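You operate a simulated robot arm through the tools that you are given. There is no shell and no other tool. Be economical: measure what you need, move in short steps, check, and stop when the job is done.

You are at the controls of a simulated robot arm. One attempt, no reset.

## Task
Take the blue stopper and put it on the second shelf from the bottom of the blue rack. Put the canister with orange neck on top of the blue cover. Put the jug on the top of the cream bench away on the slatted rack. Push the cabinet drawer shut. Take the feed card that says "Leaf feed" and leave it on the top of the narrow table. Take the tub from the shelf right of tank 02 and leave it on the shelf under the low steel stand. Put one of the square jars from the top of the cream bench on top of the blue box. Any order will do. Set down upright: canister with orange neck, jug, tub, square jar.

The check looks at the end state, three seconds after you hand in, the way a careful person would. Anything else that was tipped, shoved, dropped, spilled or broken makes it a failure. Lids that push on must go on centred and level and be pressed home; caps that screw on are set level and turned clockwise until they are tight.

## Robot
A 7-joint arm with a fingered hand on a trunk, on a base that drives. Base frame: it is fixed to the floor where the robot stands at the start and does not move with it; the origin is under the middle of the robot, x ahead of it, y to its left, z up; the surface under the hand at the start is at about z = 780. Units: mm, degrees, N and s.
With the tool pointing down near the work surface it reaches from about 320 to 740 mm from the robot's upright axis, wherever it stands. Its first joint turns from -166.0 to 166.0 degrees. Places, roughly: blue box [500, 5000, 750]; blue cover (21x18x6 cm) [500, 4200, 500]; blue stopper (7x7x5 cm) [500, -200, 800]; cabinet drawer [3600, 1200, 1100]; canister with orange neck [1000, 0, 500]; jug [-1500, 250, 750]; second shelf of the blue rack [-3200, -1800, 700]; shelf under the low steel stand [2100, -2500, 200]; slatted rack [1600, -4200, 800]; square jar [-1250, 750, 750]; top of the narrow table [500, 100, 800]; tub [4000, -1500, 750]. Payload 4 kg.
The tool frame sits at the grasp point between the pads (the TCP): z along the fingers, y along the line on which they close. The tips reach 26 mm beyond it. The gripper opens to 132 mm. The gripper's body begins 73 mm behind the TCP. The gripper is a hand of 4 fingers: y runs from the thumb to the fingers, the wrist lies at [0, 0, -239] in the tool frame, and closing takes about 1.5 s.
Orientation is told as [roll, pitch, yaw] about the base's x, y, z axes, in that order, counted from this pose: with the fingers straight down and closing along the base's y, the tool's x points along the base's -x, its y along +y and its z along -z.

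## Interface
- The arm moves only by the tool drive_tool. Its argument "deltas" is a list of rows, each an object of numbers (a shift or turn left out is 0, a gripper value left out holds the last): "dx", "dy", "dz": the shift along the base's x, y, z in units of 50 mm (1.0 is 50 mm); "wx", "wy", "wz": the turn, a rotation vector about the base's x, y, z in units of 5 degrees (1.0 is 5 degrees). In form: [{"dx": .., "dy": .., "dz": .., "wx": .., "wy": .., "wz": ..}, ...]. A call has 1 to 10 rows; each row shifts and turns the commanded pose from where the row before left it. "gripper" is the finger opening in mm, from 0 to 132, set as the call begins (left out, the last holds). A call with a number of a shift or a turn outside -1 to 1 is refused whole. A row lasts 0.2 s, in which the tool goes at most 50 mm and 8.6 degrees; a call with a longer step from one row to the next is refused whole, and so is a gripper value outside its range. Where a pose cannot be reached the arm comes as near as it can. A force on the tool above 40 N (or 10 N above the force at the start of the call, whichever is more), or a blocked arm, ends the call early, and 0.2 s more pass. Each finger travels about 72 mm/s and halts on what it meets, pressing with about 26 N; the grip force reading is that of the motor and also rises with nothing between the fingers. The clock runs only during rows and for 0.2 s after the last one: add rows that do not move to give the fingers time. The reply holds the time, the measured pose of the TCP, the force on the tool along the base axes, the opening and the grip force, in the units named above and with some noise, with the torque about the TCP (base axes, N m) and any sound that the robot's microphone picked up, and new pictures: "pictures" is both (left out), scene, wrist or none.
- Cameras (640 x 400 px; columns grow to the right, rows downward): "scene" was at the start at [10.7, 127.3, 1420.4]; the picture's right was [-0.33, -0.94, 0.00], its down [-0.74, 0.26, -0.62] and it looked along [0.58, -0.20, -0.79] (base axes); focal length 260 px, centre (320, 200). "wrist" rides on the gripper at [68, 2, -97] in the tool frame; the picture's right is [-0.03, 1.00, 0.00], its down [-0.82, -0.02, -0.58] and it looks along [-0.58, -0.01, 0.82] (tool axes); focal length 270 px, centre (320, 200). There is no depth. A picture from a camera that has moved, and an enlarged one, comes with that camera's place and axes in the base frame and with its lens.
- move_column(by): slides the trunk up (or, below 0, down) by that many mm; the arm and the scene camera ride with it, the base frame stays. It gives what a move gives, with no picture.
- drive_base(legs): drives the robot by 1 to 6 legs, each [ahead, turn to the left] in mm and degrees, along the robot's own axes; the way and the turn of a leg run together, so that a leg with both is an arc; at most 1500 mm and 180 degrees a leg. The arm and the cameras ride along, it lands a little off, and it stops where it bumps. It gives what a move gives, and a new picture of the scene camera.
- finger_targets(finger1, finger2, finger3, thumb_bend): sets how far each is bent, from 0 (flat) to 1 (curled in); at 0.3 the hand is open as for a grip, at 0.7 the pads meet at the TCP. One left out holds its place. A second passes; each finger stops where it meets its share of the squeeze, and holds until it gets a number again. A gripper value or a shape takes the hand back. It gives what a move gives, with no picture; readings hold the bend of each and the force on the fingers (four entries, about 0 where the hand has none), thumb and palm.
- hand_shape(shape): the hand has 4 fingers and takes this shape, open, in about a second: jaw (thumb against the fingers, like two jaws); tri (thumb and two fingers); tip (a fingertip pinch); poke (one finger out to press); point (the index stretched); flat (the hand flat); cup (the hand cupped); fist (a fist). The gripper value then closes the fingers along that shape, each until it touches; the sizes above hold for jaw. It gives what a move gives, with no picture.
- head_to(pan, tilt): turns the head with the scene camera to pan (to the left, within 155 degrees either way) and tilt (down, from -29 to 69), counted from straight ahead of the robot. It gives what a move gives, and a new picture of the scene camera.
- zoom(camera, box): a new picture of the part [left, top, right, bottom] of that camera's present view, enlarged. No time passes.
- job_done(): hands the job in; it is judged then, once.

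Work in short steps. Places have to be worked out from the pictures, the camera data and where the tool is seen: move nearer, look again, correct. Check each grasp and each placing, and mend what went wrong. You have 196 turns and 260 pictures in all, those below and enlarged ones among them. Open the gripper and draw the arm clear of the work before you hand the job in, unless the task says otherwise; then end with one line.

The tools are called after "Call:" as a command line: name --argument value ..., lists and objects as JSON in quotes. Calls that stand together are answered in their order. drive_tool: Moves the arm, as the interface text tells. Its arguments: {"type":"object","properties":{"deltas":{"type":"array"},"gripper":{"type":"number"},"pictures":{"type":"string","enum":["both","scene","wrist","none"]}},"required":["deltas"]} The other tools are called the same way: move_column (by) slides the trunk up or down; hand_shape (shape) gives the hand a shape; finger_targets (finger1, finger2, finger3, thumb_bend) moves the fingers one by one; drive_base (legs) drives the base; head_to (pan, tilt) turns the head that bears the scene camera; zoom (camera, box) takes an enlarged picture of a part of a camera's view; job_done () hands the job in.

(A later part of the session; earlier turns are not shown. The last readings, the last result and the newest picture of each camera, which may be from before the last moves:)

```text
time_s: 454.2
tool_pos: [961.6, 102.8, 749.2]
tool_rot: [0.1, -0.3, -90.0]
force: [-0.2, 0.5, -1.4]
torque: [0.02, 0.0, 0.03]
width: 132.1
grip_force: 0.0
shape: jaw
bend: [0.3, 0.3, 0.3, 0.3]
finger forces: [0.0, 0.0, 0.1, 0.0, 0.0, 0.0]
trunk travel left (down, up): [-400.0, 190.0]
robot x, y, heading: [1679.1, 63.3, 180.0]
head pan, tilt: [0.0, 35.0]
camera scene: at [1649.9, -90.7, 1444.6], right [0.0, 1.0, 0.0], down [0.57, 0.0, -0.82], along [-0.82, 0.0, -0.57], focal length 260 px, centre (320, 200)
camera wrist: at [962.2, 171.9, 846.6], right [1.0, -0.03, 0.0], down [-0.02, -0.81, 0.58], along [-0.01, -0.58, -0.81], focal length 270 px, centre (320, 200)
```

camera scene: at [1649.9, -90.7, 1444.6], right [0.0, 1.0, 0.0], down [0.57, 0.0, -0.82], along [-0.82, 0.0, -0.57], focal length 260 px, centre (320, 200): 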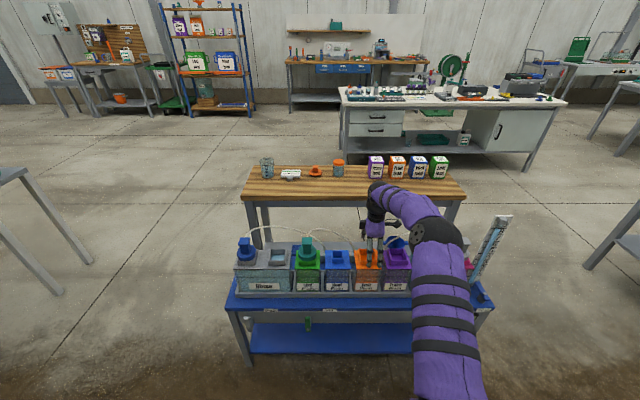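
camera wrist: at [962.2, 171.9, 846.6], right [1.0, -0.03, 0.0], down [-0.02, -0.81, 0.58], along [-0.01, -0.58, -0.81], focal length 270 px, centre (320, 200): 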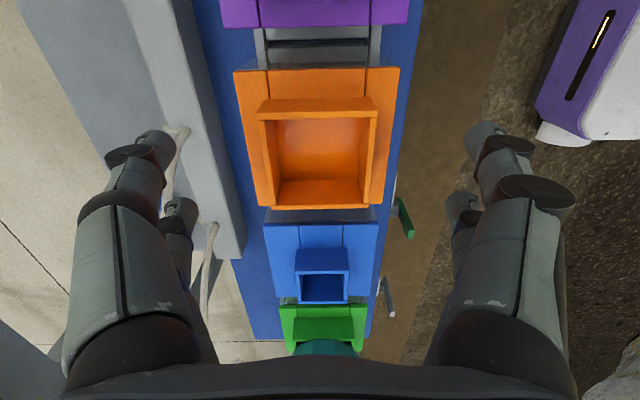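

Revised: cap top z≈677, x 913–1008. At full opening the thumb would land on the back beam, so I narrow to 113 and descend partway to check.

Call:
drive_tool --deltas '[{}, {}, {"dz": -0.5}, {"dz": -0.4}, {}]' --gripper 114 --pictures "wrist"

```text
time_s: 455.4
tool_pos: [960.2, 103.7, 704.2]
tool_rot: [0.1, -0.3, -90.1]
force: [-0.5, -0.1, 0.3]
torque: [-0.02, 0.0, 0.01]
width: 113.8
grip_force: 0.1
shape: jaw
bend: [0.52, 0.52, 0.52, 0.36]
finger forces: [0.0, 0.1, 0.0, 0.0, 0.1, 0.1]
trunk travel left (down, up): [-400.0, 190.0]
robot x, y, heading: [1680.1, 62.4, 180.0]
head pan, tilt: [0.0, 35.0]
camera wrist: at [961.2, 172.6, 801.4], right [1.0, -0.03, 0.0], down [-0.02, -0.81, 0.58], along [-0.01, -0.58, -0.81], focal length 270 px, centre (320, 200)
```

wrist: 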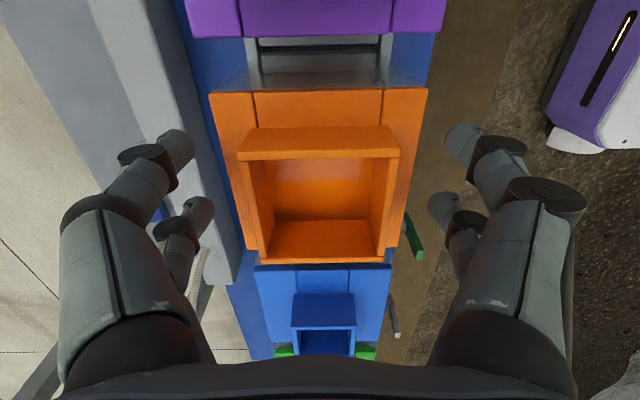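

Clear on both sides; nothing under the tips. Descend to TCP ≈646 and close.

Call:
drive_tool --deltas '[{"dz": -0.4}, {"dz": -0.4}, {"dz": -0.36}, {}]' --pictures "none"

Call:
drive_tool --deltas '[{}, {}, {}, {}, {}]' --gripper 60 --pictures "wrist"

```text
time_s: 456.4
tool_pos: [958.1, 103.1, 646.7]
tool_rot: [0.1, -0.3, -89.9]
force: [3.0, -0.8, 4.5]
torque: [0.04, -0.03, 0.0]
width: 114.2
grip_force: 0.1
shape: jaw
bend: [0.52, 0.52, 0.52, 0.36]
finger forces: [2.7, 2.1, 0.0, 0.0, 0.1, 0.0]
trunk travel left (down, up): [-400.0, 190.0]
robot x, y, heading: [1679.5, 61.2, 179.9]
head pan, tilt: [0.0, 35.0]
```

```text
time_s: 457.6
tool_pos: [958.3, 104.1, 645.3]
tool_rot: [0.1, -0.3, -90.0]
force: [5.6, -0.9, 4.4]
torque: [0.06, 0.05, 0.0]
width: 87.7
grip_force: 25.9
shape: jaw
bend: [0.68, 0.68, 0.7, 0.64]
finger forces: [27.8, 27.0, 23.0, 0.0, 24.1, 0.1]
trunk travel left (down, up): [-400.0, 190.0]
robot x, y, heading: [1680.0, 60.9, 179.7]
head pan, tilt: [0.0, 35.0]
camera wrist: at [959.5, 172.5, 743.9], right [1.0, -0.03, 0.0], down [-0.02, -0.81, 0.58], along [-0.01, -0.58, -0.81], focal length 270 px, centre (320, 200)
```

wrist: 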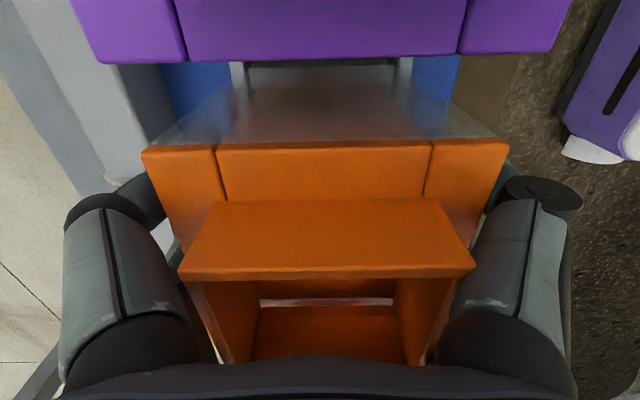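

Firm grip at 88 mm. Lift straight up slowly.

Call:
drive_tool --deltas '[{"dz": 0.3}, {"dz": 0.4}, {"dz": 0.5}, {"dz": 0.6}, {"dz": 0.8}, {"dz": 0.8}, {"dz": 0.8}, {}]' --pictures "both"

```text
time_s: 459.4
tool_pos: [958.3, 105.9, 855.5]
tool_rot: [0.2, -0.3, -89.9]
force: [0.7, -0.3, -17.6]
torque: [0.12, 0.03, -0.01]
width: 87.8
grip_force: 26.7
shape: jaw
bend: [0.68, 0.68, 0.7, 0.64]
finger forces: [26.2, 25.7, 25.2, 0.0, 26.0, 0.0]
trunk travel left (down, up): [-400.0, 190.0]
robot x, y, heading: [1684.1, 63.0, 179.9]
head pan, tilt: [0.0, 35.0]
camera scene: at [1648.7, -90.7, 1444.5], right [0.0, 1.0, 0.0], down [0.57, 0.0, -0.82], along [-0.82, 0.0, -0.57], focal length 260 px, centre (320, 200)
camera wrist: at [959.2, 174.9, 952.8], right [1.0, -0.03, 0.0], down [-0.02, -0.81, 0.58], along [-0.01, -0.58, -0.81], focal length 270 px, centre (320, 200)
```

scene: 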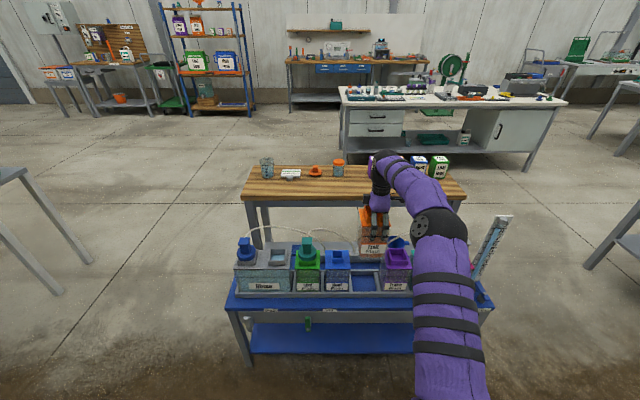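
wrist: 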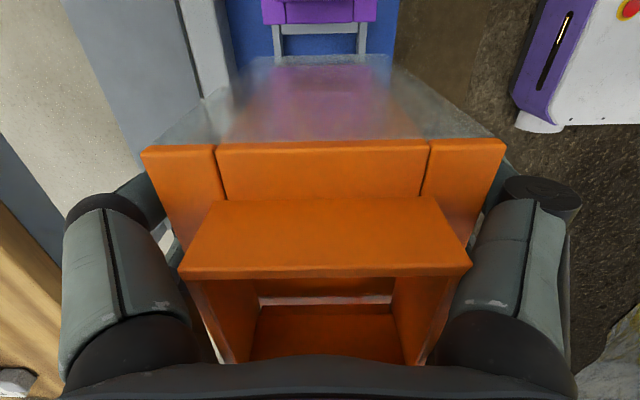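

Canister held (≈1.8 kg). I draw it in and drive north to about (1350,2700) to look at the blue cover.

Call:
drive_tool --deltas '[{"dx": 0.5}, {"dx": 0.8}, {"dx": 0.8}, {"dx": 0.8}, {"dx": 0.8}, {"dx": 0.8}, {}]' --pictures "none"

Call:
drive_base --legs '[[0, -82.8], [1330, 0], [1330, 0]]'

Call:
head_to --pan 25 --tilt 20

Call:
zoom --camera "scene" --box '[180, 110, 420, 260]'

```text
time_s: 461.1
tool_pos: [1182.4, 103.1, 854.9]
tool_rot: [0.3, -0.3, -90.0]
force: [1.5, 0.7, -18.8]
torque: [0.15, -0.01, 0.01]
width: 87.5
grip_force: 25.8
shape: jaw
bend: [0.68, 0.68, 0.7, 0.64]
finger forces: [26.3, 25.9, 25.3, 0.1, 26.5, 0.1]
trunk travel left (down, up): [-400.0, 190.0]
robot x, y, heading: [1678.8, 63.6, 180.0]
head pan, tilt: [0.0, 35.0]
```

```text
time_s: 478.1
tool_pos: [1292.9, 3254.0, 854.2]
tool_rot: [0.1, -0.4, -171.2]
force: [0.0, 0.2, -18.1]
torque: [0.05, -0.13, -0.01]
width: 87.5
grip_force: 26.5
shape: jaw
bend: [0.68, 0.68, 0.7, 0.64]
finger forces: [25.3, 24.8, 24.4, 0.0, 25.6, 0.0]
trunk travel left (down, up): [-400.0, 190.0]
robot x, y, heading: [1323.9, 2753.9, 98.3]
head pan, tilt: [0.0, 35.0]
camera scene: at [1170.2, 2761.6, 1444.5], right [0.99, 0.15, 0.0], down [0.08, -0.57, -0.82], along [-0.12, 0.81, -0.57], focal length 260 px, centre (320, 200)
```

scene: 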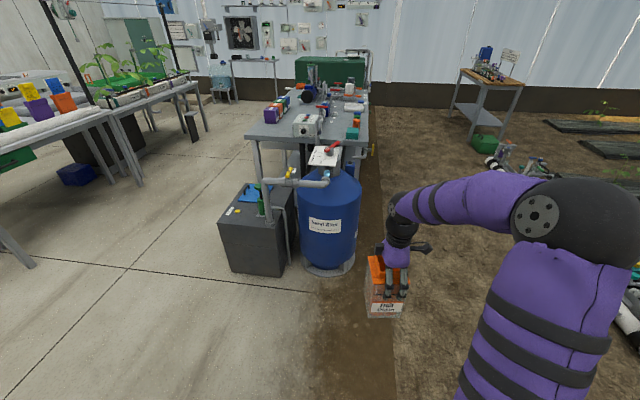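

```text
time_s: 479.0
tool_pos: [1292.3, 3254.9, 854.0]
tool_rot: [0.2, -0.4, -171.3]
force: [0.4, 0.2, -18.4]
torque: [0.04, -0.12, -0.04]
width: 87.9
grip_force: 25.7
shape: jaw
bend: [0.68, 0.68, 0.7, 0.64]
finger forces: [25.5, 25.3, 24.9, 0.1, 25.9, 0.0]
trunk travel left (down, up): [-400.0, 190.0]
robot x, y, heading: [1325.8, 2755.9, 98.5]
head pan, tilt: [25.0, 20.0]
camera scene: at [1131.9, 2752.3, 1468.4], right [0.83, 0.55, 0.0], down [0.19, -0.29, -0.94], along [-0.52, 0.78, -0.34], focal length 260 px, centre (320, 200)
```

scene: 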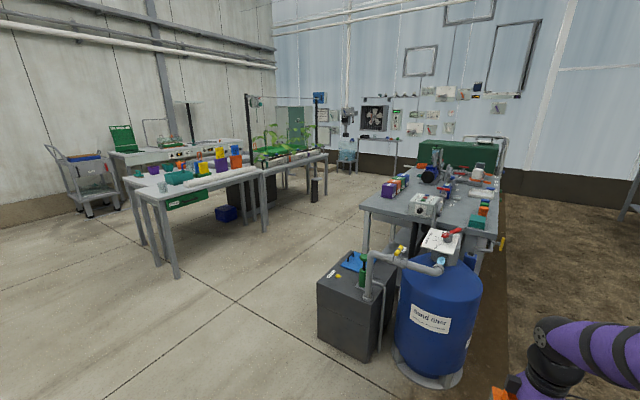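

```text
2.67 times, centred on (300, 185) of scene
camera zoom: at [1131.9, 2752.3, 1468.4], right [0.83, 0.55, 0.0], down [0.19, -0.29, -0.94], along [-0.52, 0.78, -0.34], focal length 692 px, centre (373, 240)
```

zoom: 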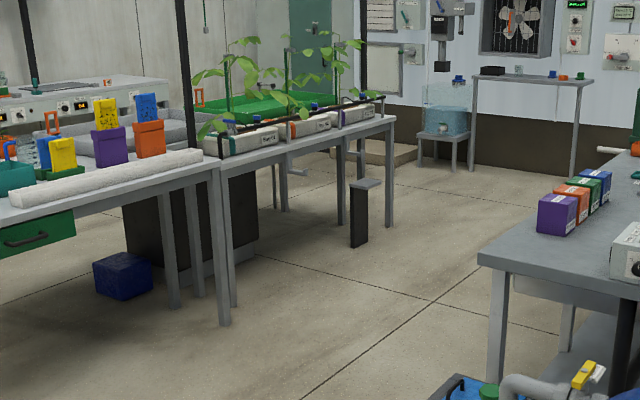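

I zoom on the dark box with the blue cover.

Call:
zoom --camera "scene" --box '[300, 220, 460, 320]'

```text
4.00 times, centred on (380, 270) of scene
camera zoom: at [1131.9, 2752.3, 1468.4], right [0.83, 0.55, 0.0], down [0.19, -0.29, -0.94], along [-0.52, 0.78, -0.34], focal length 1038 px, centre (80, -80)
```

zoom: 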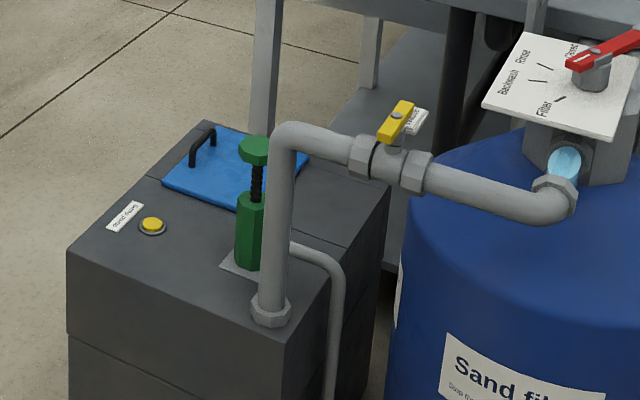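

The blue cover is flat with a handle at its west edge, centre near (535,4130). I drive to (480,3480), facing it.

Call:
drive_base --legs '[[0, 40.2], [1110, 0], [0, -48.6]]'

Call:
head_to --pan -5 --tilt 42

```text
time_s: 489.4
tool_pos: [493.3, 4032.5, 853.2]
tool_rot: [0.2, -0.3, -179.2]
force: [-0.4, 0.0, -18.0]
torque: [0.05, -0.12, -0.01]
width: 87.8
grip_force: 26.2
shape: jaw
bend: [0.68, 0.68, 0.7, 0.64]
finger forces: [24.6, 24.6, 24.2, 0.0, 25.0, 0.0]
trunk travel left (down, up): [-400.0, 190.0]
robot x, y, heading: [457.9, 3532.3, 90.6]
head pan, tilt: [25.0, 20.0]
camera scene: at [265.9, 3558.4, 1468.4], right [0.9, 0.43, 0.0], down [0.15, -0.31, -0.94], along [-0.4, 0.85, -0.34], focal length 260 px, centre (320, 200)
```

scene: 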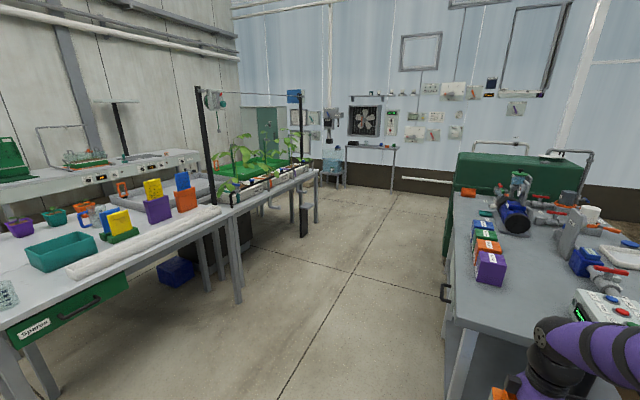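

```text
time_s: 490.3
tool_pos: [493.7, 4033.3, 853.0]
tool_rot: [0.4, -0.3, -179.2]
force: [0.2, -0.3, -17.2]
torque: [0.02, -0.13, 0.01]
width: 87.4
grip_force: 25.9
shape: jaw
bend: [0.68, 0.68, 0.7, 0.64]
finger forces: [25.0, 24.9, 24.6, 0.0, 25.4, 0.0]
trunk travel left (down, up): [-400.0, 190.0]
robot x, y, heading: [458.1, 3535.4, 90.3]
head pan, tilt: [-5.0, 42.0]
camera scene: at [312.5, 3557.7, 1434.1], right [1.0, -0.08, 0.0], down [-0.05, -0.67, -0.74], along [0.06, 0.74, -0.67], focal length 260 px, centre (320, 200)
```

scene: 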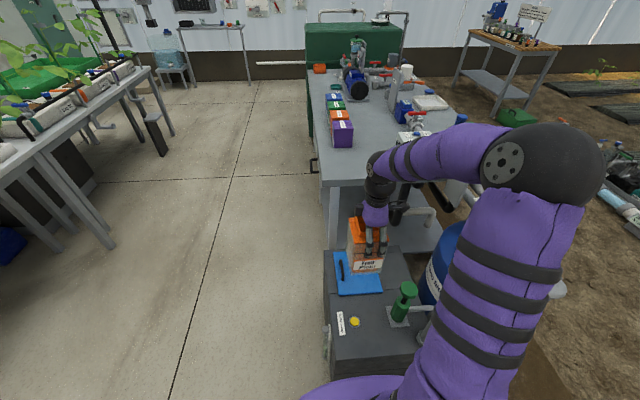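

Cover: x 423–598, y 4045–4245, handle along its west edge. I centre the canister at (527,4147) and lower to about 660 first.

Call:
drive_tool --deltas '[{"dx": 0.35, "dy": 0.7}, {"dx": 0.31, "dy": 0.8}, {"dy": 0.8}, {"dz": -0.8}, {"dz": -0.8}, {"dz": -0.8}, {"dz": -0.6}, {}]' --pictures "both"

```text
time_s: 492.1
tool_pos: [529.5, 4150.2, 703.3]
tool_rot: [0.2, -0.3, -179.2]
force: [-0.6, 0.3, -17.7]
torque: [0.03, -0.16, 0.02]
width: 87.2
grip_force: 26.2
shape: jaw
bend: [0.68, 0.68, 0.7, 0.64]
finger forces: [25.9, 25.8, 25.3, 0.1, 26.4, 0.0]
trunk travel left (down, up): [-400.0, 190.0]
robot x, y, heading: [461.9, 3536.5, 90.5]
head pan, tilt: [-5.0, 42.0]
camera scene: at [312.7, 3558.3, 1434.1], right [1.0, -0.08, 0.0], down [-0.05, -0.67, -0.74], along [0.06, 0.74, -0.67], focal length 260 px, centre (320, 200)
camera wrist: at [597.5, 4150.2, 801.2], right [-0.01, -1.0, 0.0], down [-0.81, 0.01, 0.58], along [-0.58, 0.0, -0.81], focal length 270 px, centre (320, 200)
```

scene: 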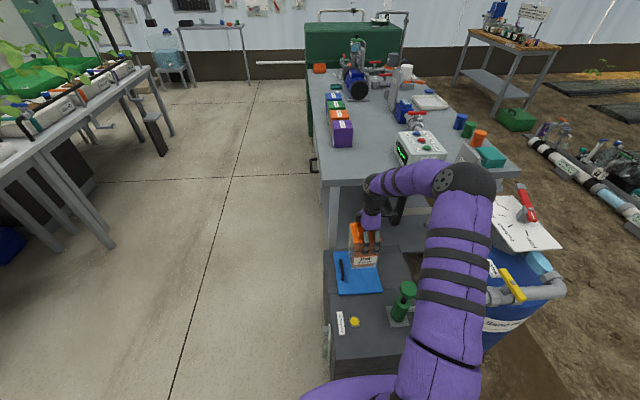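
wrist: 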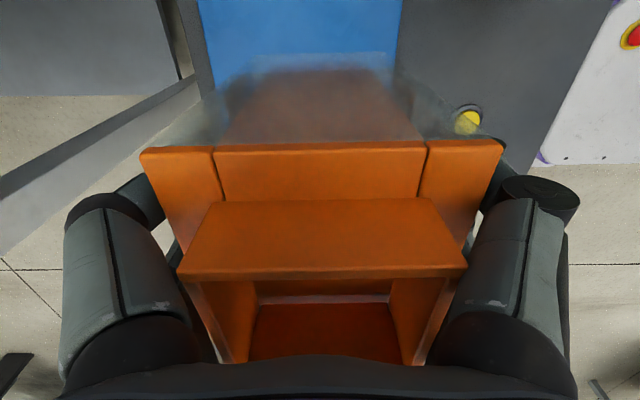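

Canister bottom is ~50 mm above the cover. Shift +15 mm in y, lower 35, then fine steps.

Call:
drive_tool --deltas '[{"dy": 0.3}, {"dz": -0.4}, {"dz": -0.3}, {}]' --pictures "none"

Call:
drive_tool --deltas '[{"dz": -0.08}, {"dz": -0.08}, {"dz": -0.08}, {"dz": -0.08}, {"dz": -0.08}, {}]' --pictures "scene"

```text
time_s: 493.1
tool_pos: [527.2, 4163.7, 670.3]
tool_rot: [0.3, -0.3, -179.2]
force: [0.7, 0.8, -17.8]
torque: [0.05, -0.12, 0.0]
width: 87.6
grip_force: 26.2
shape: jaw
bend: [0.68, 0.68, 0.7, 0.64]
finger forces: [25.8, 25.9, 25.2, 0.0, 26.3, 0.0]
trunk travel left (down, up): [-400.0, 190.0]
robot x, y, heading: [458.5, 3533.8, 90.3]
head pan, tilt: [-5.0, 42.0]
```

```text
time_s: 494.5
tool_pos: [526.3, 4163.6, 648.6]
tool_rot: [0.4, -0.2, -179.2]
force: [0.2, 0.4, -17.7]
torque: [0.02, -0.14, -0.02]
width: 87.6
grip_force: 25.9
shape: jaw
bend: [0.68, 0.68, 0.7, 0.64]
finger forces: [25.8, 25.8, 25.3, 0.0, 26.3, 0.0]
trunk travel left (down, up): [-400.0, 190.0]
robot x, y, heading: [456.0, 3535.2, 90.7]
head pan, tilt: [-5.0, 42.0]
camera scene: at [312.7, 3558.1, 1434.0], right [1.0, -0.08, 0.0], down [-0.05, -0.67, -0.74], along [0.06, 0.74, -0.67], focal length 260 px, centre (320, 200)
```

scene: 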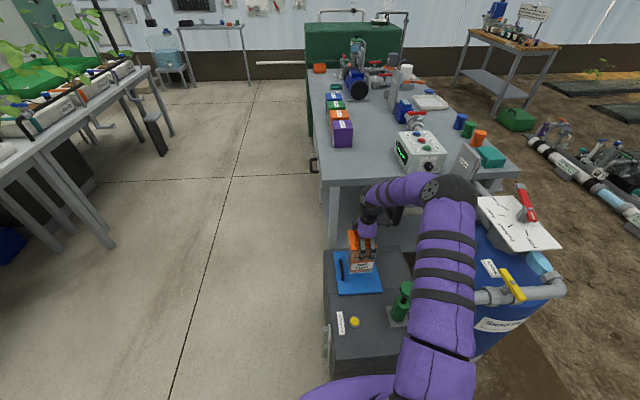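

No contact yet; continue down finely.

Call:
drive_tool --deltas '[{"dz": -0.1}, {"dz": -0.1}, {"dz": -0.1}, {"dz": -0.1}, {"dz": -0.1}, {"dz": -0.1}, {"dz": -0.1}, {}]' --pictures "none"

```text
time_s: 496.3
tool_pos: [526.9, 4162.4, 612.9]
tool_rot: [0.3, -0.3, -179.2]
force: [0.5, 0.2, -17.0]
torque: [-0.01, -0.11, 0.0]
width: 87.6
grip_force: 26.0
shape: jaw
bend: [0.68, 0.68, 0.7, 0.64]
finger forces: [25.7, 25.8, 25.3, 0.1, 26.3, 0.0]
trunk travel left (down, up): [-400.0, 190.0]
robot x, y, heading: [458.0, 3535.9, 90.4]
head pan, tilt: [-5.0, 42.0]
```

Call:
drive_tool --deltas '[{"dz": -0.1}, {"dz": -0.1}, {"dz": -0.1}, {"dz": -0.1}, {"dz": -0.1}, {"dz": -0.1}, {"dz": -0.1}, {"dz": -0.1}, {}]' --pictures "scene"

```text
time_s: 498.0
tool_pos: [527.7, 4165.6, 587.9]
tool_rot: [-0.3, -0.1, -179.3]
force: [0.3, -11.0, 26.9]
torque: [-0.52, 0.06, 0.05]
width: 86.4
grip_force: 25.5
shape: jaw
bend: [0.68, 0.69, 0.71, 0.71]
finger forces: [31.0, 30.1, 23.4, 0.1, 23.4, 0.0]
trunk travel left (down, up): [-400.0, 190.0]
robot x, y, heading: [459.0, 3535.8, 90.7]
head pan, tilt: [-5.0, 42.0]
stopped in row 8: the force on the tool passed its limit at 45 N (the readings are from after the stop); the commanded pose is now the measured one
camera scene: at [312.3, 3553.4, 1434.6], right [1.0, -0.08, 0.0], down [-0.05, -0.67, -0.74], along [0.06, 0.74, -0.67], focal length 260 px, centre (320, 200)
```

scene: 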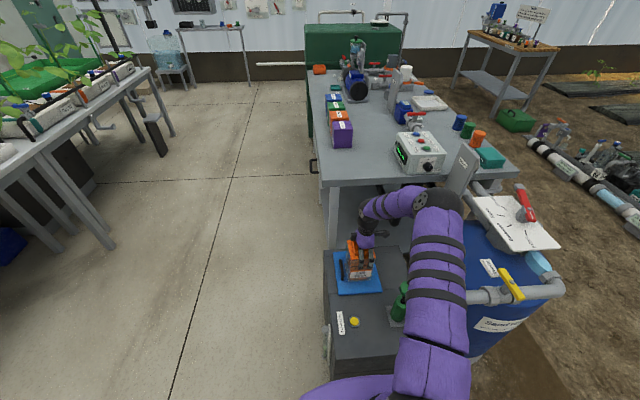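

Contact. Let me check how it sits before releasing.

Call:
zoom --camera "scene" --box '[310, 210, 430, 310]'

Call:
zoom --camera "wrist" --box '[0, 0, 640, 400]'

```text
4.00 times, centred on (370, 260) of scene
camera zoom: at [312.3, 3553.4, 1434.6], right [1.0, -0.08, 0.0], down [-0.05, -0.67, -0.74], along [0.06, 0.74, -0.67], focal length 1038 px, centre (120, -40)
```

zoom: 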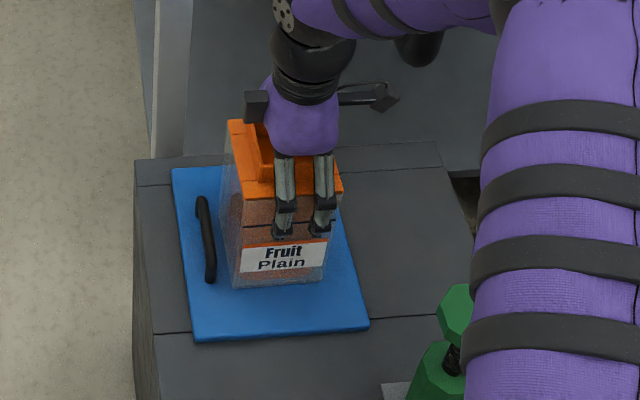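

```text
1.00 times, centred on (320, 200) of wrist (not enlarged: the box is as wide or as high as the picture)
camera zoom: at [596.7, 4164.0, 685.6], right [-0.01, -1.0, -0.01], down [-0.82, 0.01, 0.58], along [-0.58, 0.01, -0.82], focal length 270 px, centre (320, 200)
```

zoom: 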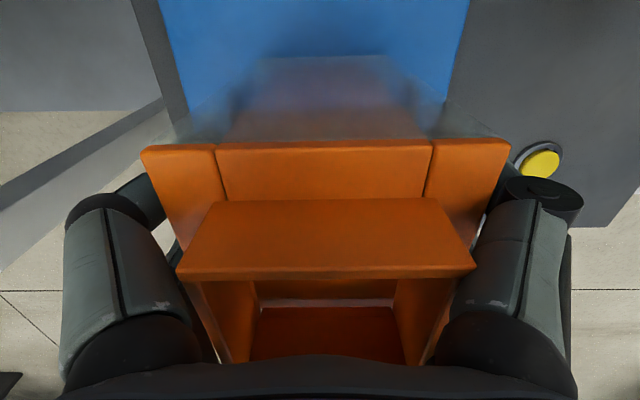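

It stands fully on the cover beside the handle. Relieve, open to 116, and rise.

Call:
drive_tool --deltas '[{"dz": 0.06}, {}]' --pictures "none"

Call:
drive_tool --deltas '[{}, {}, {}, {}]' --gripper 118 --pictures "none"

Call:
drive_tool --deltas '[{"dz": 0.4}, {"dz": 0.8}, {"dz": 0.9}, {"dz": 0.9}, {"dz": 0.9}, {"dz": 0.9}, {}]' --pictures "both"

```text
time_s: 498.6
tool_pos: [529.1, 4164.1, 587.6]
tool_rot: [-0.4, -0.3, -179.4]
force: [-0.7, -9.5, 17.7]
torque: [-0.33, 0.03, 0.06]
width: 86.4
grip_force: 25.5
shape: jaw
bend: [0.68, 0.69, 0.71, 0.71]
finger forces: [30.2, 29.3, 23.8, 0.0, 23.9, 0.1]
trunk travel left (down, up): [-400.0, 190.0]
robot x, y, heading: [459.4, 3532.0, 90.2]
head pan, tilt: [-5.0, 42.0]
```

```text
time_s: 499.6
tool_pos: [528.8, 4165.9, 587.9]
tool_rot: [-0.3, -0.2, -179.4]
force: [-0.5, -5.5, 9.5]
torque: [0.06, -0.03, -0.02]
width: 117.7
grip_force: 0.0
shape: jaw
bend: [0.49, 0.49, 0.49, 0.33]
finger forces: [5.7, 5.1, 0.0, 0.0, 0.0, 0.0]
trunk travel left (down, up): [-400.0, 190.0]
robot x, y, heading: [460.5, 3533.8, 90.6]
head pan, tilt: [-5.0, 42.0]
```

```text
time_s: 501.2
tool_pos: [531.5, 4166.4, 829.9]
tool_rot: [-0.1, -0.2, -179.3]
force: [-0.1, 0.3, -0.5]
torque: [0.04, 0.0, 0.0]
width: 117.9
grip_force: 0.0
shape: jaw
bend: [0.49, 0.49, 0.49, 0.33]
finger forces: [0.1, 0.1, 0.1, 0.1, 0.0, 0.0]
trunk travel left (down, up): [-400.0, 190.0]
robot x, y, heading: [456.1, 3534.0, 90.2]
head pan, tilt: [-5.0, 42.0]
camera scene: at [312.4, 3556.3, 1434.1], right [1.0, -0.08, 0.0], down [-0.05, -0.67, -0.74], along [0.06, 0.74, -0.67], focal length 260 px, centre (320, 200)
camera wrist: at [599.4, 4166.1, 927.8], right [-0.01, -1.0, 0.0], down [-0.81, 0.01, 0.58], along [-0.58, 0.01, -0.81], focal length 270 px, centre (320, 200)
```

scene: 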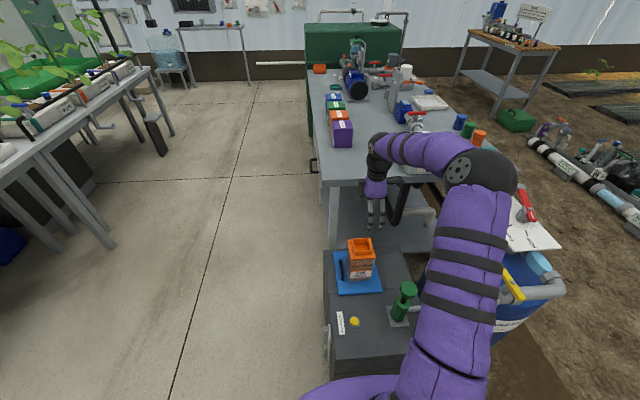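
wrist: 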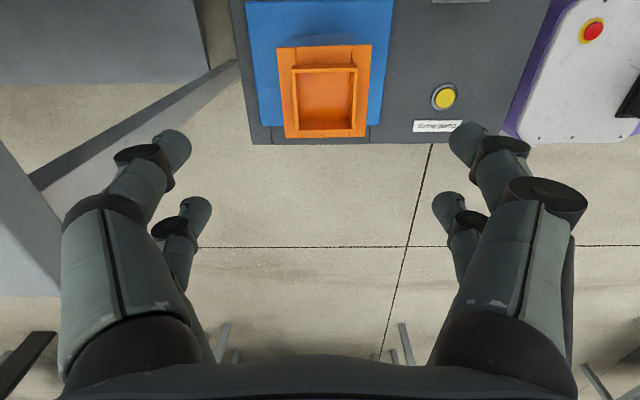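

Canister stands on the cover. Now the square jar: I retract and drive to the east side of the cream bench, near (-250,760).

Call:
drive_tool --deltas '[{"dz": 0.9}, {"dy": -0.9}, {"dy": -0.9}, {"dy": -0.9}, {}]' --pictures "none"

Call:
drive_base --legs '[[-120, 0], [0, 142.6], [1100, 0], [0, 37.1], [1400, 0], [430, 0]]'

Call:
drive_base --legs '[[0, -90]]'

Call:
head_to --pan 5 --tilt 35

```text
time_s: 502.4
tool_pos: [524.4, 4032.8, 870.6]
tool_rot: [-0.3, -0.1, -179.4]
force: [-0.1, -0.5, -0.3]
torque: [0.01, 0.0, 0.0]
width: 118.2
grip_force: 0.1
shape: jaw
bend: [0.49, 0.49, 0.49, 0.33]
finger forces: [0.0, 0.0, 0.0, 0.1, 0.0, 0.0]
trunk travel left (down, up): [-400.0, 190.0]
robot x, y, heading: [457.6, 3534.1, 90.2]
head pan, tilt: [-5.0, 42.0]
```

```text
time_s: 509.0
tool_pos: [24.7, 3158.5, 871.0]
tool_rot: [-0.2, -0.1, -51.5]
force: [-0.4, -0.1, 0.1]
torque: [0.0, 0.01, -0.03]
width: 118.2
grip_force: 0.1
shape: jaw
bend: [0.49, 0.49, 0.49, 0.33]
finger forces: [0.0, 0.0, 0.0, 0.1, 0.1, 0.1]
trunk travel left (down, up): [-400.0, 190.0]
robot x, y, heading: [457.4, 3410.5, -141.9]
head pan, tilt: [-5.0, 42.0]
stopped in leg 2: the robot was blocked; the commanded pose is now the measured one
camera scene: at [529.6, 3283.8, 1434.1], right [-0.55, 0.84, 0.0], down [0.56, 0.37, -0.74], along [-0.62, -0.41, -0.67], focal length 260 px, centre (320, 200)
```

scene: 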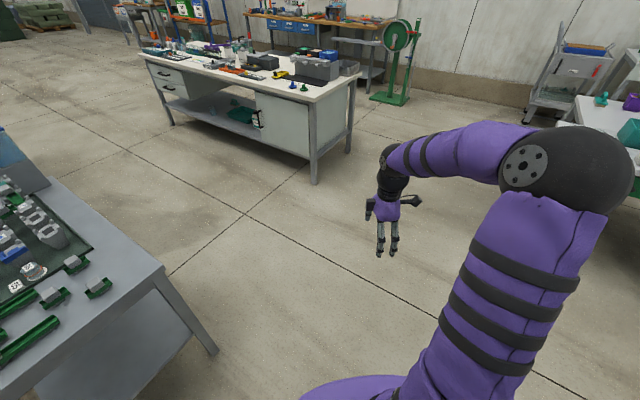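

```text
time_s: 513.9
tool_pos: [236.1, 3866.1, 870.7]
tool_rot: [-0.1, -0.2, -145.7]
force: [0.4, 0.5, -0.9]
torque: [-0.01, 0.0, -0.03]
width: 118.0
grip_force: 0.1
shape: jaw
bend: [0.49, 0.49, 0.49, 0.33]
finger forces: [0.1, 0.0, 0.1, 0.0, 0.0, 0.0]
trunk travel left (down, up): [-400.0, 190.0]
robot x, y, heading: [457.9, 3413.1, 123.9]
head pan, tilt: [-5.0, 42.0]
camera scene: at [323.9, 3351.1, 1434.1], right [0.88, 0.48, 0.0], down [0.32, -0.59, -0.74], along [-0.36, 0.65, -0.67], focal length 260 px, centre (320, 200)
```

scene: 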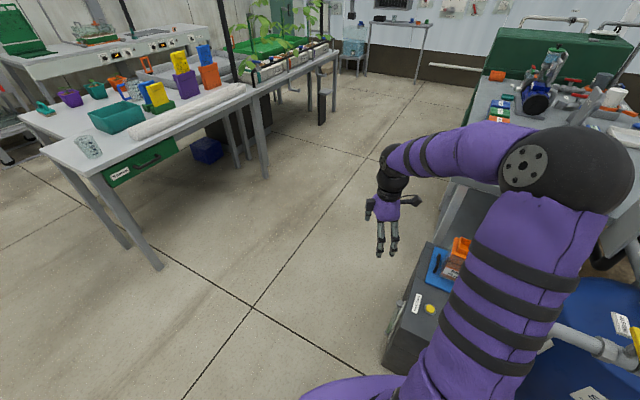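

```text
time_s: 514.6
tool_pos: [236.0, 3865.4, 870.7]
tool_rot: [-0.3, -0.2, -145.7]
force: [-0.7, -0.4, 0.1]
torque: [0.0, 0.02, 0.0]
width: 117.7
grip_force: 0.1
shape: jaw
bend: [0.49, 0.49, 0.49, 0.33]
finger forces: [0.0, 0.0, 0.0, 0.1, 0.1, 0.0]
trunk travel left (down, up): [-400.0, 190.0]
robot x, y, heading: [460.4, 3414.8, 123.9]
head pan, tilt: [5.0, 35.0]
camera scene: at [309.1, 3346.5, 1444.6], right [0.78, 0.63, 0.0], down [0.36, -0.45, -0.82], along [-0.51, 0.64, -0.57], focal length 260 px, centre (320, 200)
```

scene: 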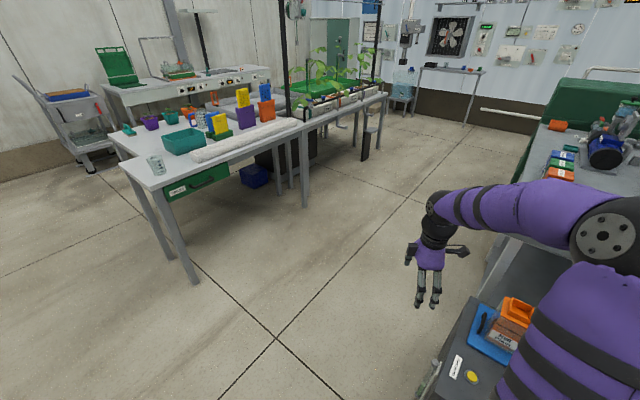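

The base corner met something during the turn; the canister is unaffected. I back away first for room, then go on to the cream bench.

Call:
drive_base --legs '[[-300, 0], [0, 93.2], [1100, 0], [0, 52.9], [1300, 0], [440, 0]]'

```text
time_s: 537.1
tool_pos: [-324.5, 310.7, 871.8]
tool_rot: [-0.2, -0.3, 0.5]
force: [0.6, -0.3, -0.3]
torque: [-0.01, 0.01, 0.0]
width: 118.1
grip_force: 0.1
shape: jaw
bend: [0.49, 0.49, 0.49, 0.33]
finger forces: [0.0, 0.0, 0.0, 0.0, 0.0, 0.0]
trunk travel left (down, up): [-400.0, 190.0]
robot x, y, heading: [-259.4, 810.7, -90.1]
head pan, tilt: [5.0, 35.0]
camera scene: at [-98.8, 781.5, 1444.6], right [-1.0, -0.09, 0.0], down [-0.05, 0.57, -0.82], along [0.07, -0.82, -0.57], focal length 260 px, centre (320, 200)
```

scene: 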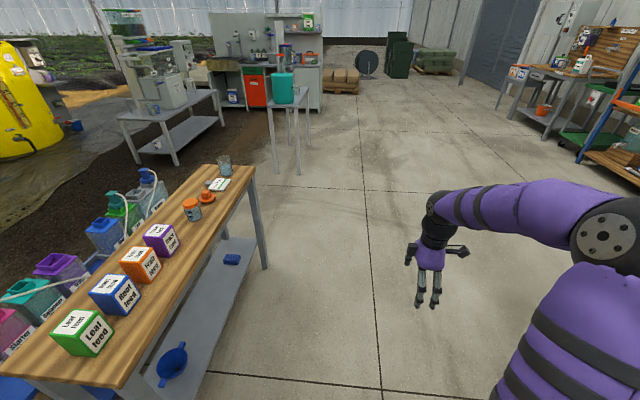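

Table and card are fine. Turn to face the bench and look.

Call:
drive_base --legs '[[0, -90]]'

Call:
head_to --pan 10 --tilt 35

Call:
zoom --camera "scene" --box '[170, 100, 410, 250]'

```text
time_s: 541.7
tool_pos: [-757.3, 879.1, 871.3]
tool_rot: [-0.2, -0.1, -89.7]
force: [-0.6, 0.0, 0.0]
torque: [0.0, 0.0, 0.0]
width: 117.6
grip_force: 0.0
shape: jaw
bend: [0.49, 0.49, 0.49, 0.33]
finger forces: [0.0, 0.0, 0.0, 0.1, 0.0, 0.0]
trunk travel left (down, up): [-400.0, 190.0]
robot x, y, heading: [-258.5, 815.5, 179.9]
head pan, tilt: [5.0, 35.0]
camera scene: at [-288.1, 648.2, 1444.6], right [-0.08, 1.0, 0.0], down [0.57, 0.05, -0.82], along [-0.82, -0.07, -0.57], focal length 260 px, centre (320, 200)
```

scene: 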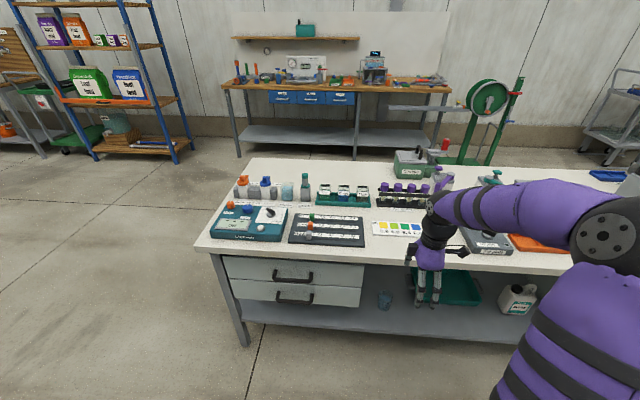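

```text
time_s: 542.4
tool_pos: [-757.3, 878.2, 869.8]
tool_rot: [-0.2, -0.1, -89.9]
force: [0.7, 0.5, -0.3]
torque: [0.01, -0.02, 0.0]
width: 117.9
grip_force: 0.1
shape: jaw
bend: [0.49, 0.49, 0.49, 0.33]
finger forces: [0.0, 0.0, 0.1, 0.0, 0.0, 0.0]
trunk travel left (down, up): [-400.0, 190.0]
robot x, y, heading: [-261.4, 809.6, 179.8]
head pan, tilt: [10.0, 35.0]
camera scene: at [-287.1, 640.7, 1444.6], right [-0.17, 0.99, 0.0], down [0.57, 0.1, -0.82], along [-0.81, -0.14, -0.57], focal length 260 px, centre (320, 200)
```

scene: 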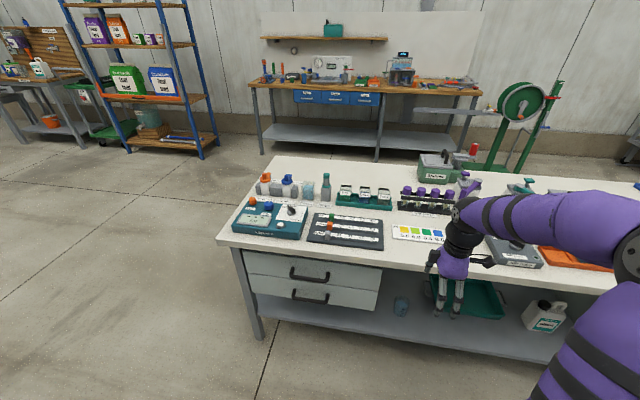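

```text
2.67 times, centred on (290, 175) of scene
camera zoom: at [-287.1, 640.7, 1444.6], right [-0.17, 0.99, 0.0], down [0.57, 0.1, -0.82], along [-0.81, -0.14, -0.57], focal length 692 px, centre (400, 267)
```

zoom: 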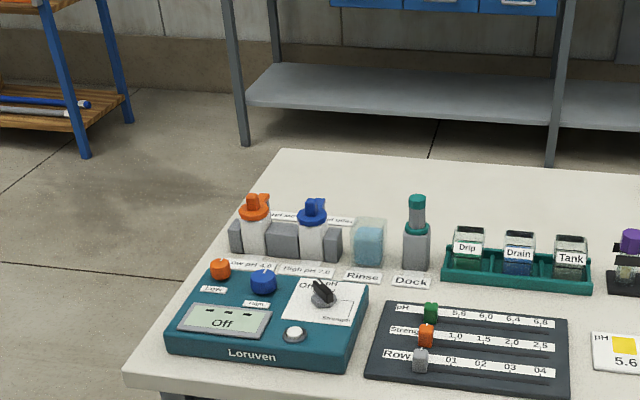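

Square jars "Drip/Drain/Tank" sit in the teal tray; "Tank" is at about (-1240,754). I raise the trunk, drive 250 nearer and bring the hand (closing along x) over it.

Call:
move_column --by 150

Call:
drive_base --legs '[[250, 0]]'

Call:
drive_tool --deltas '[{"dx": -0.7, "dy": -0.6}, {"dx": -0.7, "dy": -0.6}, {"dx": -0.7, "dy": -0.6}, {"dx": -0.7, "dy": -0.6}, {"dx": -0.7}, {"dx": -0.7}, {}]' --gripper 90 --pictures "both"

```text
time_s: 544.1
tool_pos: [-757.3, 878.9, 1020.9]
tool_rot: [-0.1, -0.2, -89.8]
force: [-0.3, -0.6, -0.1]
torque: [0.0, 0.03, 0.02]
width: 118.1
grip_force: 0.1
shape: jaw
bend: [0.49, 0.49, 0.49, 0.33]
finger forces: [0.1, 0.0, 0.0, 0.1, 0.0, 0.0]
trunk travel left (down, up): [-550.0, 40.0]
robot x, y, heading: [-264.5, 813.6, 179.9]
head pan, tilt: [10.0, 35.0]
```

```text
time_s: 546.0
tool_pos: [-1014.5, 876.4, 1020.8]
tool_rot: [-0.2, -0.2, -89.5]
force: [0.3, -0.3, -0.2]
torque: [-0.01, 0.03, -0.01]
width: 117.8
grip_force: 0.1
shape: jaw
bend: [0.49, 0.49, 0.49, 0.33]
finger forces: [0.0, 0.0, 0.0, 0.1, 0.1, 0.0]
trunk travel left (down, up): [-550.0, 40.0]
robot x, y, heading: [-516.1, 809.5, -179.8]
head pan, tilt: [10.0, 35.0]
camera scene: at [-542.9, 640.9, 1594.6], right [-0.17, 0.98, 0.0], down [0.57, 0.1, -0.82], along [-0.81, -0.14, -0.57], focal length 260 px, centre (320, 200)
```

scene: 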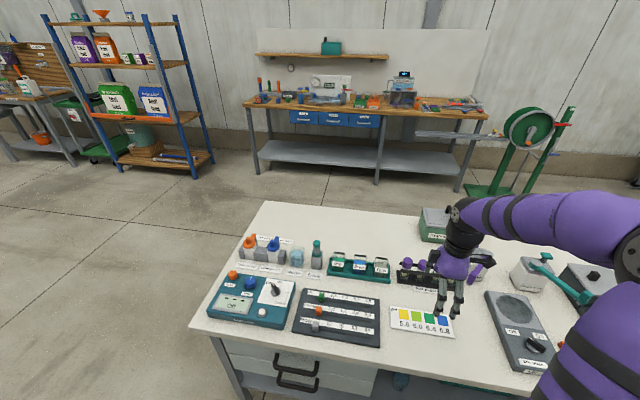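

```text
time_s: 547.6
tool_pos: [-1222.5, 756.3, 1021.0]
tool_rot: [-0.3, -0.1, -89.4]
force: [0.0, -1.3, 0.1]
torque: [0.04, -0.01, 0.01]
width: 90.5
grip_force: 0.1
shape: jaw
bend: [0.68, 0.68, 0.68, 0.6]
finger forces: [0.0, 0.1, 0.1, 0.1, 0.0, 0.1]
trunk travel left (down, up): [-550.0, 40.0]
robot x, y, heading: [-517.3, 808.5, -179.9]
head pan, tilt: [10.0, 35.0]
camera scene: at [-542.8, 640.6, 1594.6], right [-0.17, 0.98, 0.0], down [0.56, 0.1, -0.82], along [-0.81, -0.14, -0.57], focal length 260 px, centre (320, 200)
camera wrist: at [-1221.4, 824.2, 1118.7], right [1.0, -0.02, 0.0], down [-0.01, -0.81, 0.58], along [-0.01, -0.58, -0.81], focal length 270 px, centre (320, 200)
```

scene: 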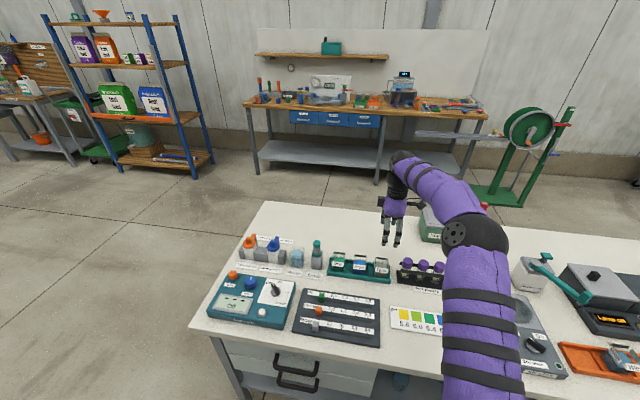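
wrist: 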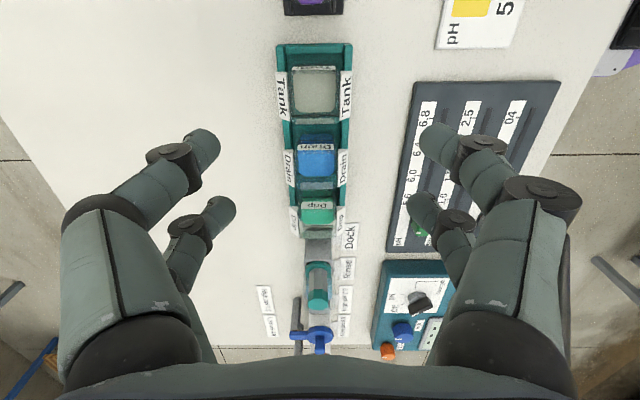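

The Tank jar is right under the hand (≈-1228,756), ~44 mm wide. Narrow to 78, shift -6 in x, descend to ~915 and look.

Call:
drive_tool --deltas '[{"dx": -0.12}, {"dz": -0.8}, {"dz": -0.8}, {"dz": -0.6}, {}]' --gripper 78 --pictures "both"

```text
time_s: 548.8
tool_pos: [-1231.8, 756.8, 908.4]
tool_rot: [-0.3, -0.1, -89.4]
force: [0.0, 1.4, -0.1]
torque: [-0.01, 0.05, -0.01]
width: 78.7
grip_force: 0.1
shape: jaw
bend: [0.71, 0.71, 0.71, 0.7]
finger forces: [0.0, 0.0, 0.0, 0.1, 0.1, 0.0]
trunk travel left (down, up): [-550.0, 40.0]
robot x, y, heading: [-514.9, 810.8, -180.0]
head pan, tilt: [10.0, 35.0]
camera scene: at [-542.7, 640.8, 1594.6], right [-0.17, 0.98, 0.0], down [0.56, 0.1, -0.82], along [-0.81, -0.14, -0.57], focal length 260 px, centre (320, 200)
camera wrist: at [-1230.2, 826.7, 1006.9], right [1.0, -0.02, 0.0], down [-0.01, -0.81, 0.58], along [-0.01, -0.58, -0.81], focal length 270 px, centre (320, 200)
```

scene: 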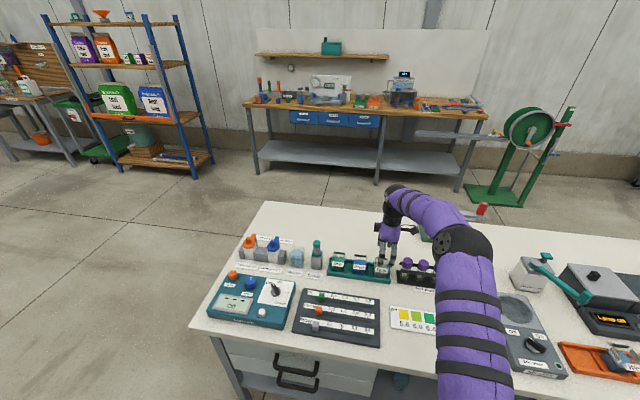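
wrist: 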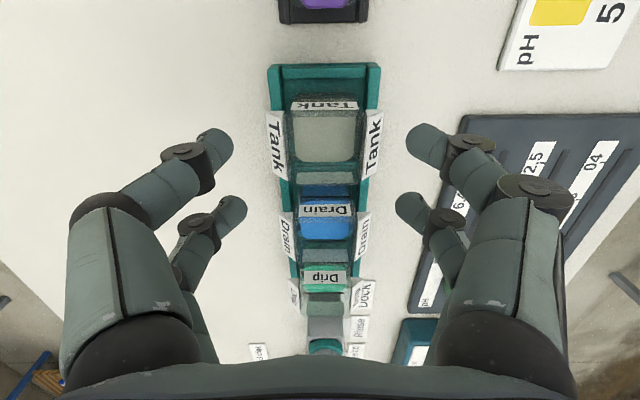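

Refined: jar top z≈822, centre (-1228,751); tray rim ≈788. Descend to TCP 819 so the tips stay just above the tray, then close.

Call:
drive_tool --deltas '[{"dx": 0.06, "dy": -0.1}, {"dz": -0.6}, {"dz": -0.6}, {"dz": -0.56}, {}]' --pictures "wrist"

```text
time_s: 550.0
tool_pos: [-1230.1, 750.7, 822.7]
tool_rot: [-0.1, -0.1, -89.4]
force: [0.9, 0.3, -0.9]
torque: [-0.01, -0.06, -0.04]
width: 78.6
grip_force: 0.2
shape: jaw
bend: [0.71, 0.71, 0.71, 0.7]
finger forces: [0.6, 0.5, 0.0, 0.0, 0.0, 0.0]
trunk travel left (down, up): [-550.0, 40.0]
robot x, y, heading: [-516.9, 807.2, -180.0]
head pan, tilt: [10.0, 35.0]
camera wrist: at [-1228.2, 820.3, 920.3], right [1.0, -0.02, 0.0], down [-0.01, -0.81, 0.58], along [-0.01, -0.58, -0.81], focal length 270 px, centre (320, 200)
```

wrist: 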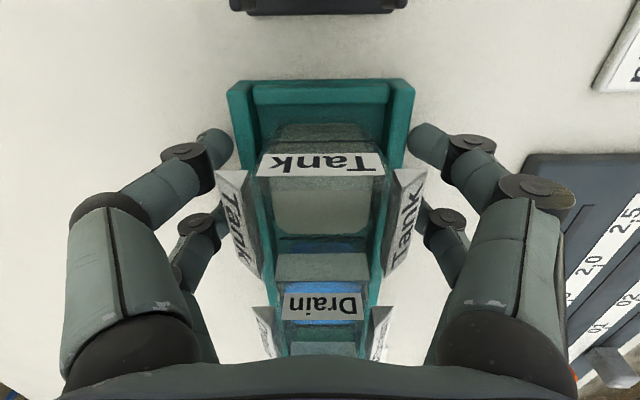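

I check the side profile with the scene camera before closing.

Call:
zoom --camera "scene" --box '[320, 220, 440, 300]'

```text
5.00 times, centred on (380, 260) of scene
camera zoom: at [-542.7, 640.8, 1594.6], right [-0.17, 0.98, 0.0], down [0.56, 0.1, -0.82], along [-0.81, -0.14, -0.57], focal length 1298 px, centre (20, -100)
```

zoom: 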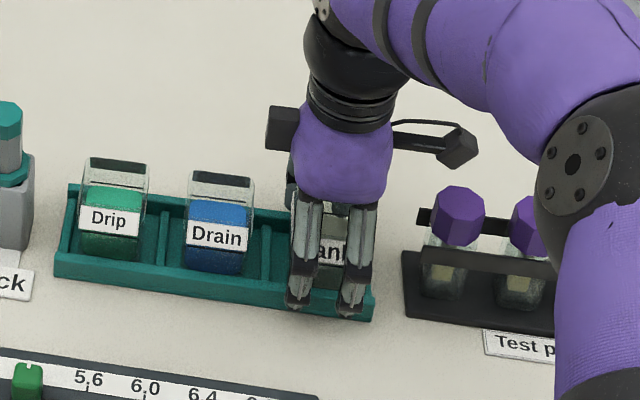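

The tray wall is low and the jar tall; the tips are now beside the tray wall. I raise 30 mm so they clear it, then close on the jar.

Call:
drive_tool --deltas '[{"dz": 0.3}, {"dz": 0.3}, {}]' --pictures "none"

Call:
drive_tool --deltas '[{}, {}, {}, {}, {}]' --gripper 25 --pictures "wrist"

```text
time_s: 550.8
tool_pos: [-1228.5, 751.4, 852.6]
tool_rot: [-0.3, -0.3, -89.4]
force: [0.0, 0.8, -0.3]
torque: [0.0, 0.02, 0.01]
width: 78.8
grip_force: 0.0
shape: jaw
bend: [0.71, 0.71, 0.71, 0.7]
finger forces: [0.1, 0.0, 0.1, 0.0, 0.0, 0.0]
trunk travel left (down, up): [-550.0, 40.0]
robot x, y, heading: [-517.2, 807.9, -179.8]
head pan, tilt: [10.0, 35.0]
```

```text
time_s: 552.0
tool_pos: [-1229.5, 751.1, 852.4]
tool_rot: [-0.3, -0.2, -89.5]
force: [-3.5, 0.0, -3.1]
torque: [0.03, 0.21, 0.03]
width: 56.0
grip_force: 26.0
shape: jaw
bend: [0.74, 0.75, 0.74, 0.72]
finger forces: [24.7, 23.2, 21.1, 0.0, 25.7, 0.0]
trunk travel left (down, up): [-550.0, 40.0]
robot x, y, heading: [-516.5, 808.0, -179.8]
head pan, tilt: [10.0, 35.0]
camera wrist: at [-1228.4, 820.2, 949.9], right [1.0, -0.02, 0.0], down [-0.01, -0.81, 0.58], along [-0.01, -0.58, -0.81], focal length 270 px, centre (320, 200)
```

wrist: 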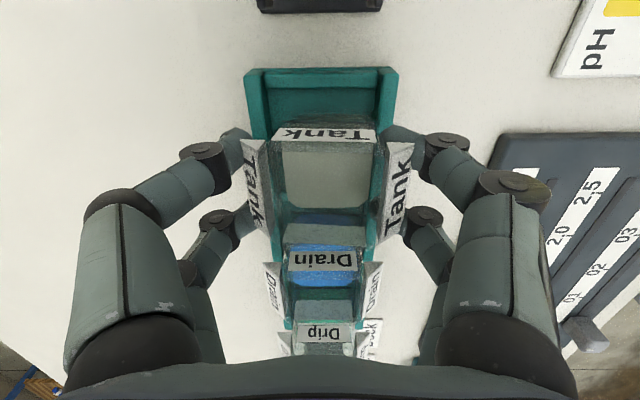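

Gripped at 56 mm with all fingers loaded. Lift slowly and see that only the jar comes.

Call:
drive_tool --deltas '[{"dz": 0.3}, {"dz": 0.4}, {"dz": 0.6}, {"dz": 0.8}, {"dz": 0.8}, {}]' --pictures "both"

```text
time_s: 553.4
tool_pos: [-1227.5, 752.3, 994.8]
tool_rot: [-0.2, -0.2, -89.4]
force: [0.4, -0.5, -1.5]
torque: [0.01, -0.02, 0.0]
width: 55.7
grip_force: 25.7
shape: jaw
bend: [0.74, 0.75, 0.74, 0.72]
finger forces: [25.3, 24.8, 21.5, 0.0, 25.4, 0.1]
trunk travel left (down, up): [-550.0, 40.0]
robot x, y, heading: [-517.8, 808.2, -179.8]
head pan, tilt: [10.0, 35.0]
camera scene: at [-542.6, 640.8, 1594.6], right [-0.17, 0.98, 0.0], down [0.56, 0.1, -0.82], along [-0.81, -0.14, -0.57], focal length 260 px, centre (320, 200)
camera wrist: at [-1226.2, 821.6, 1093.4], right [1.0, -0.01, 0.0], down [-0.01, -0.81, 0.58], along [-0.01, -0.58, -0.81], focal length 270 px, centre (320, 200)
```

scene: 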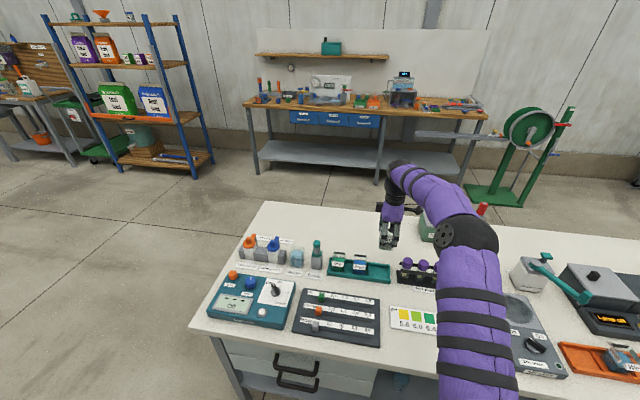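
wrist: 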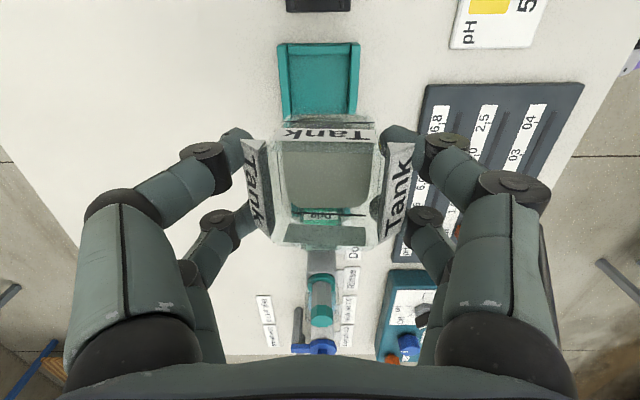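

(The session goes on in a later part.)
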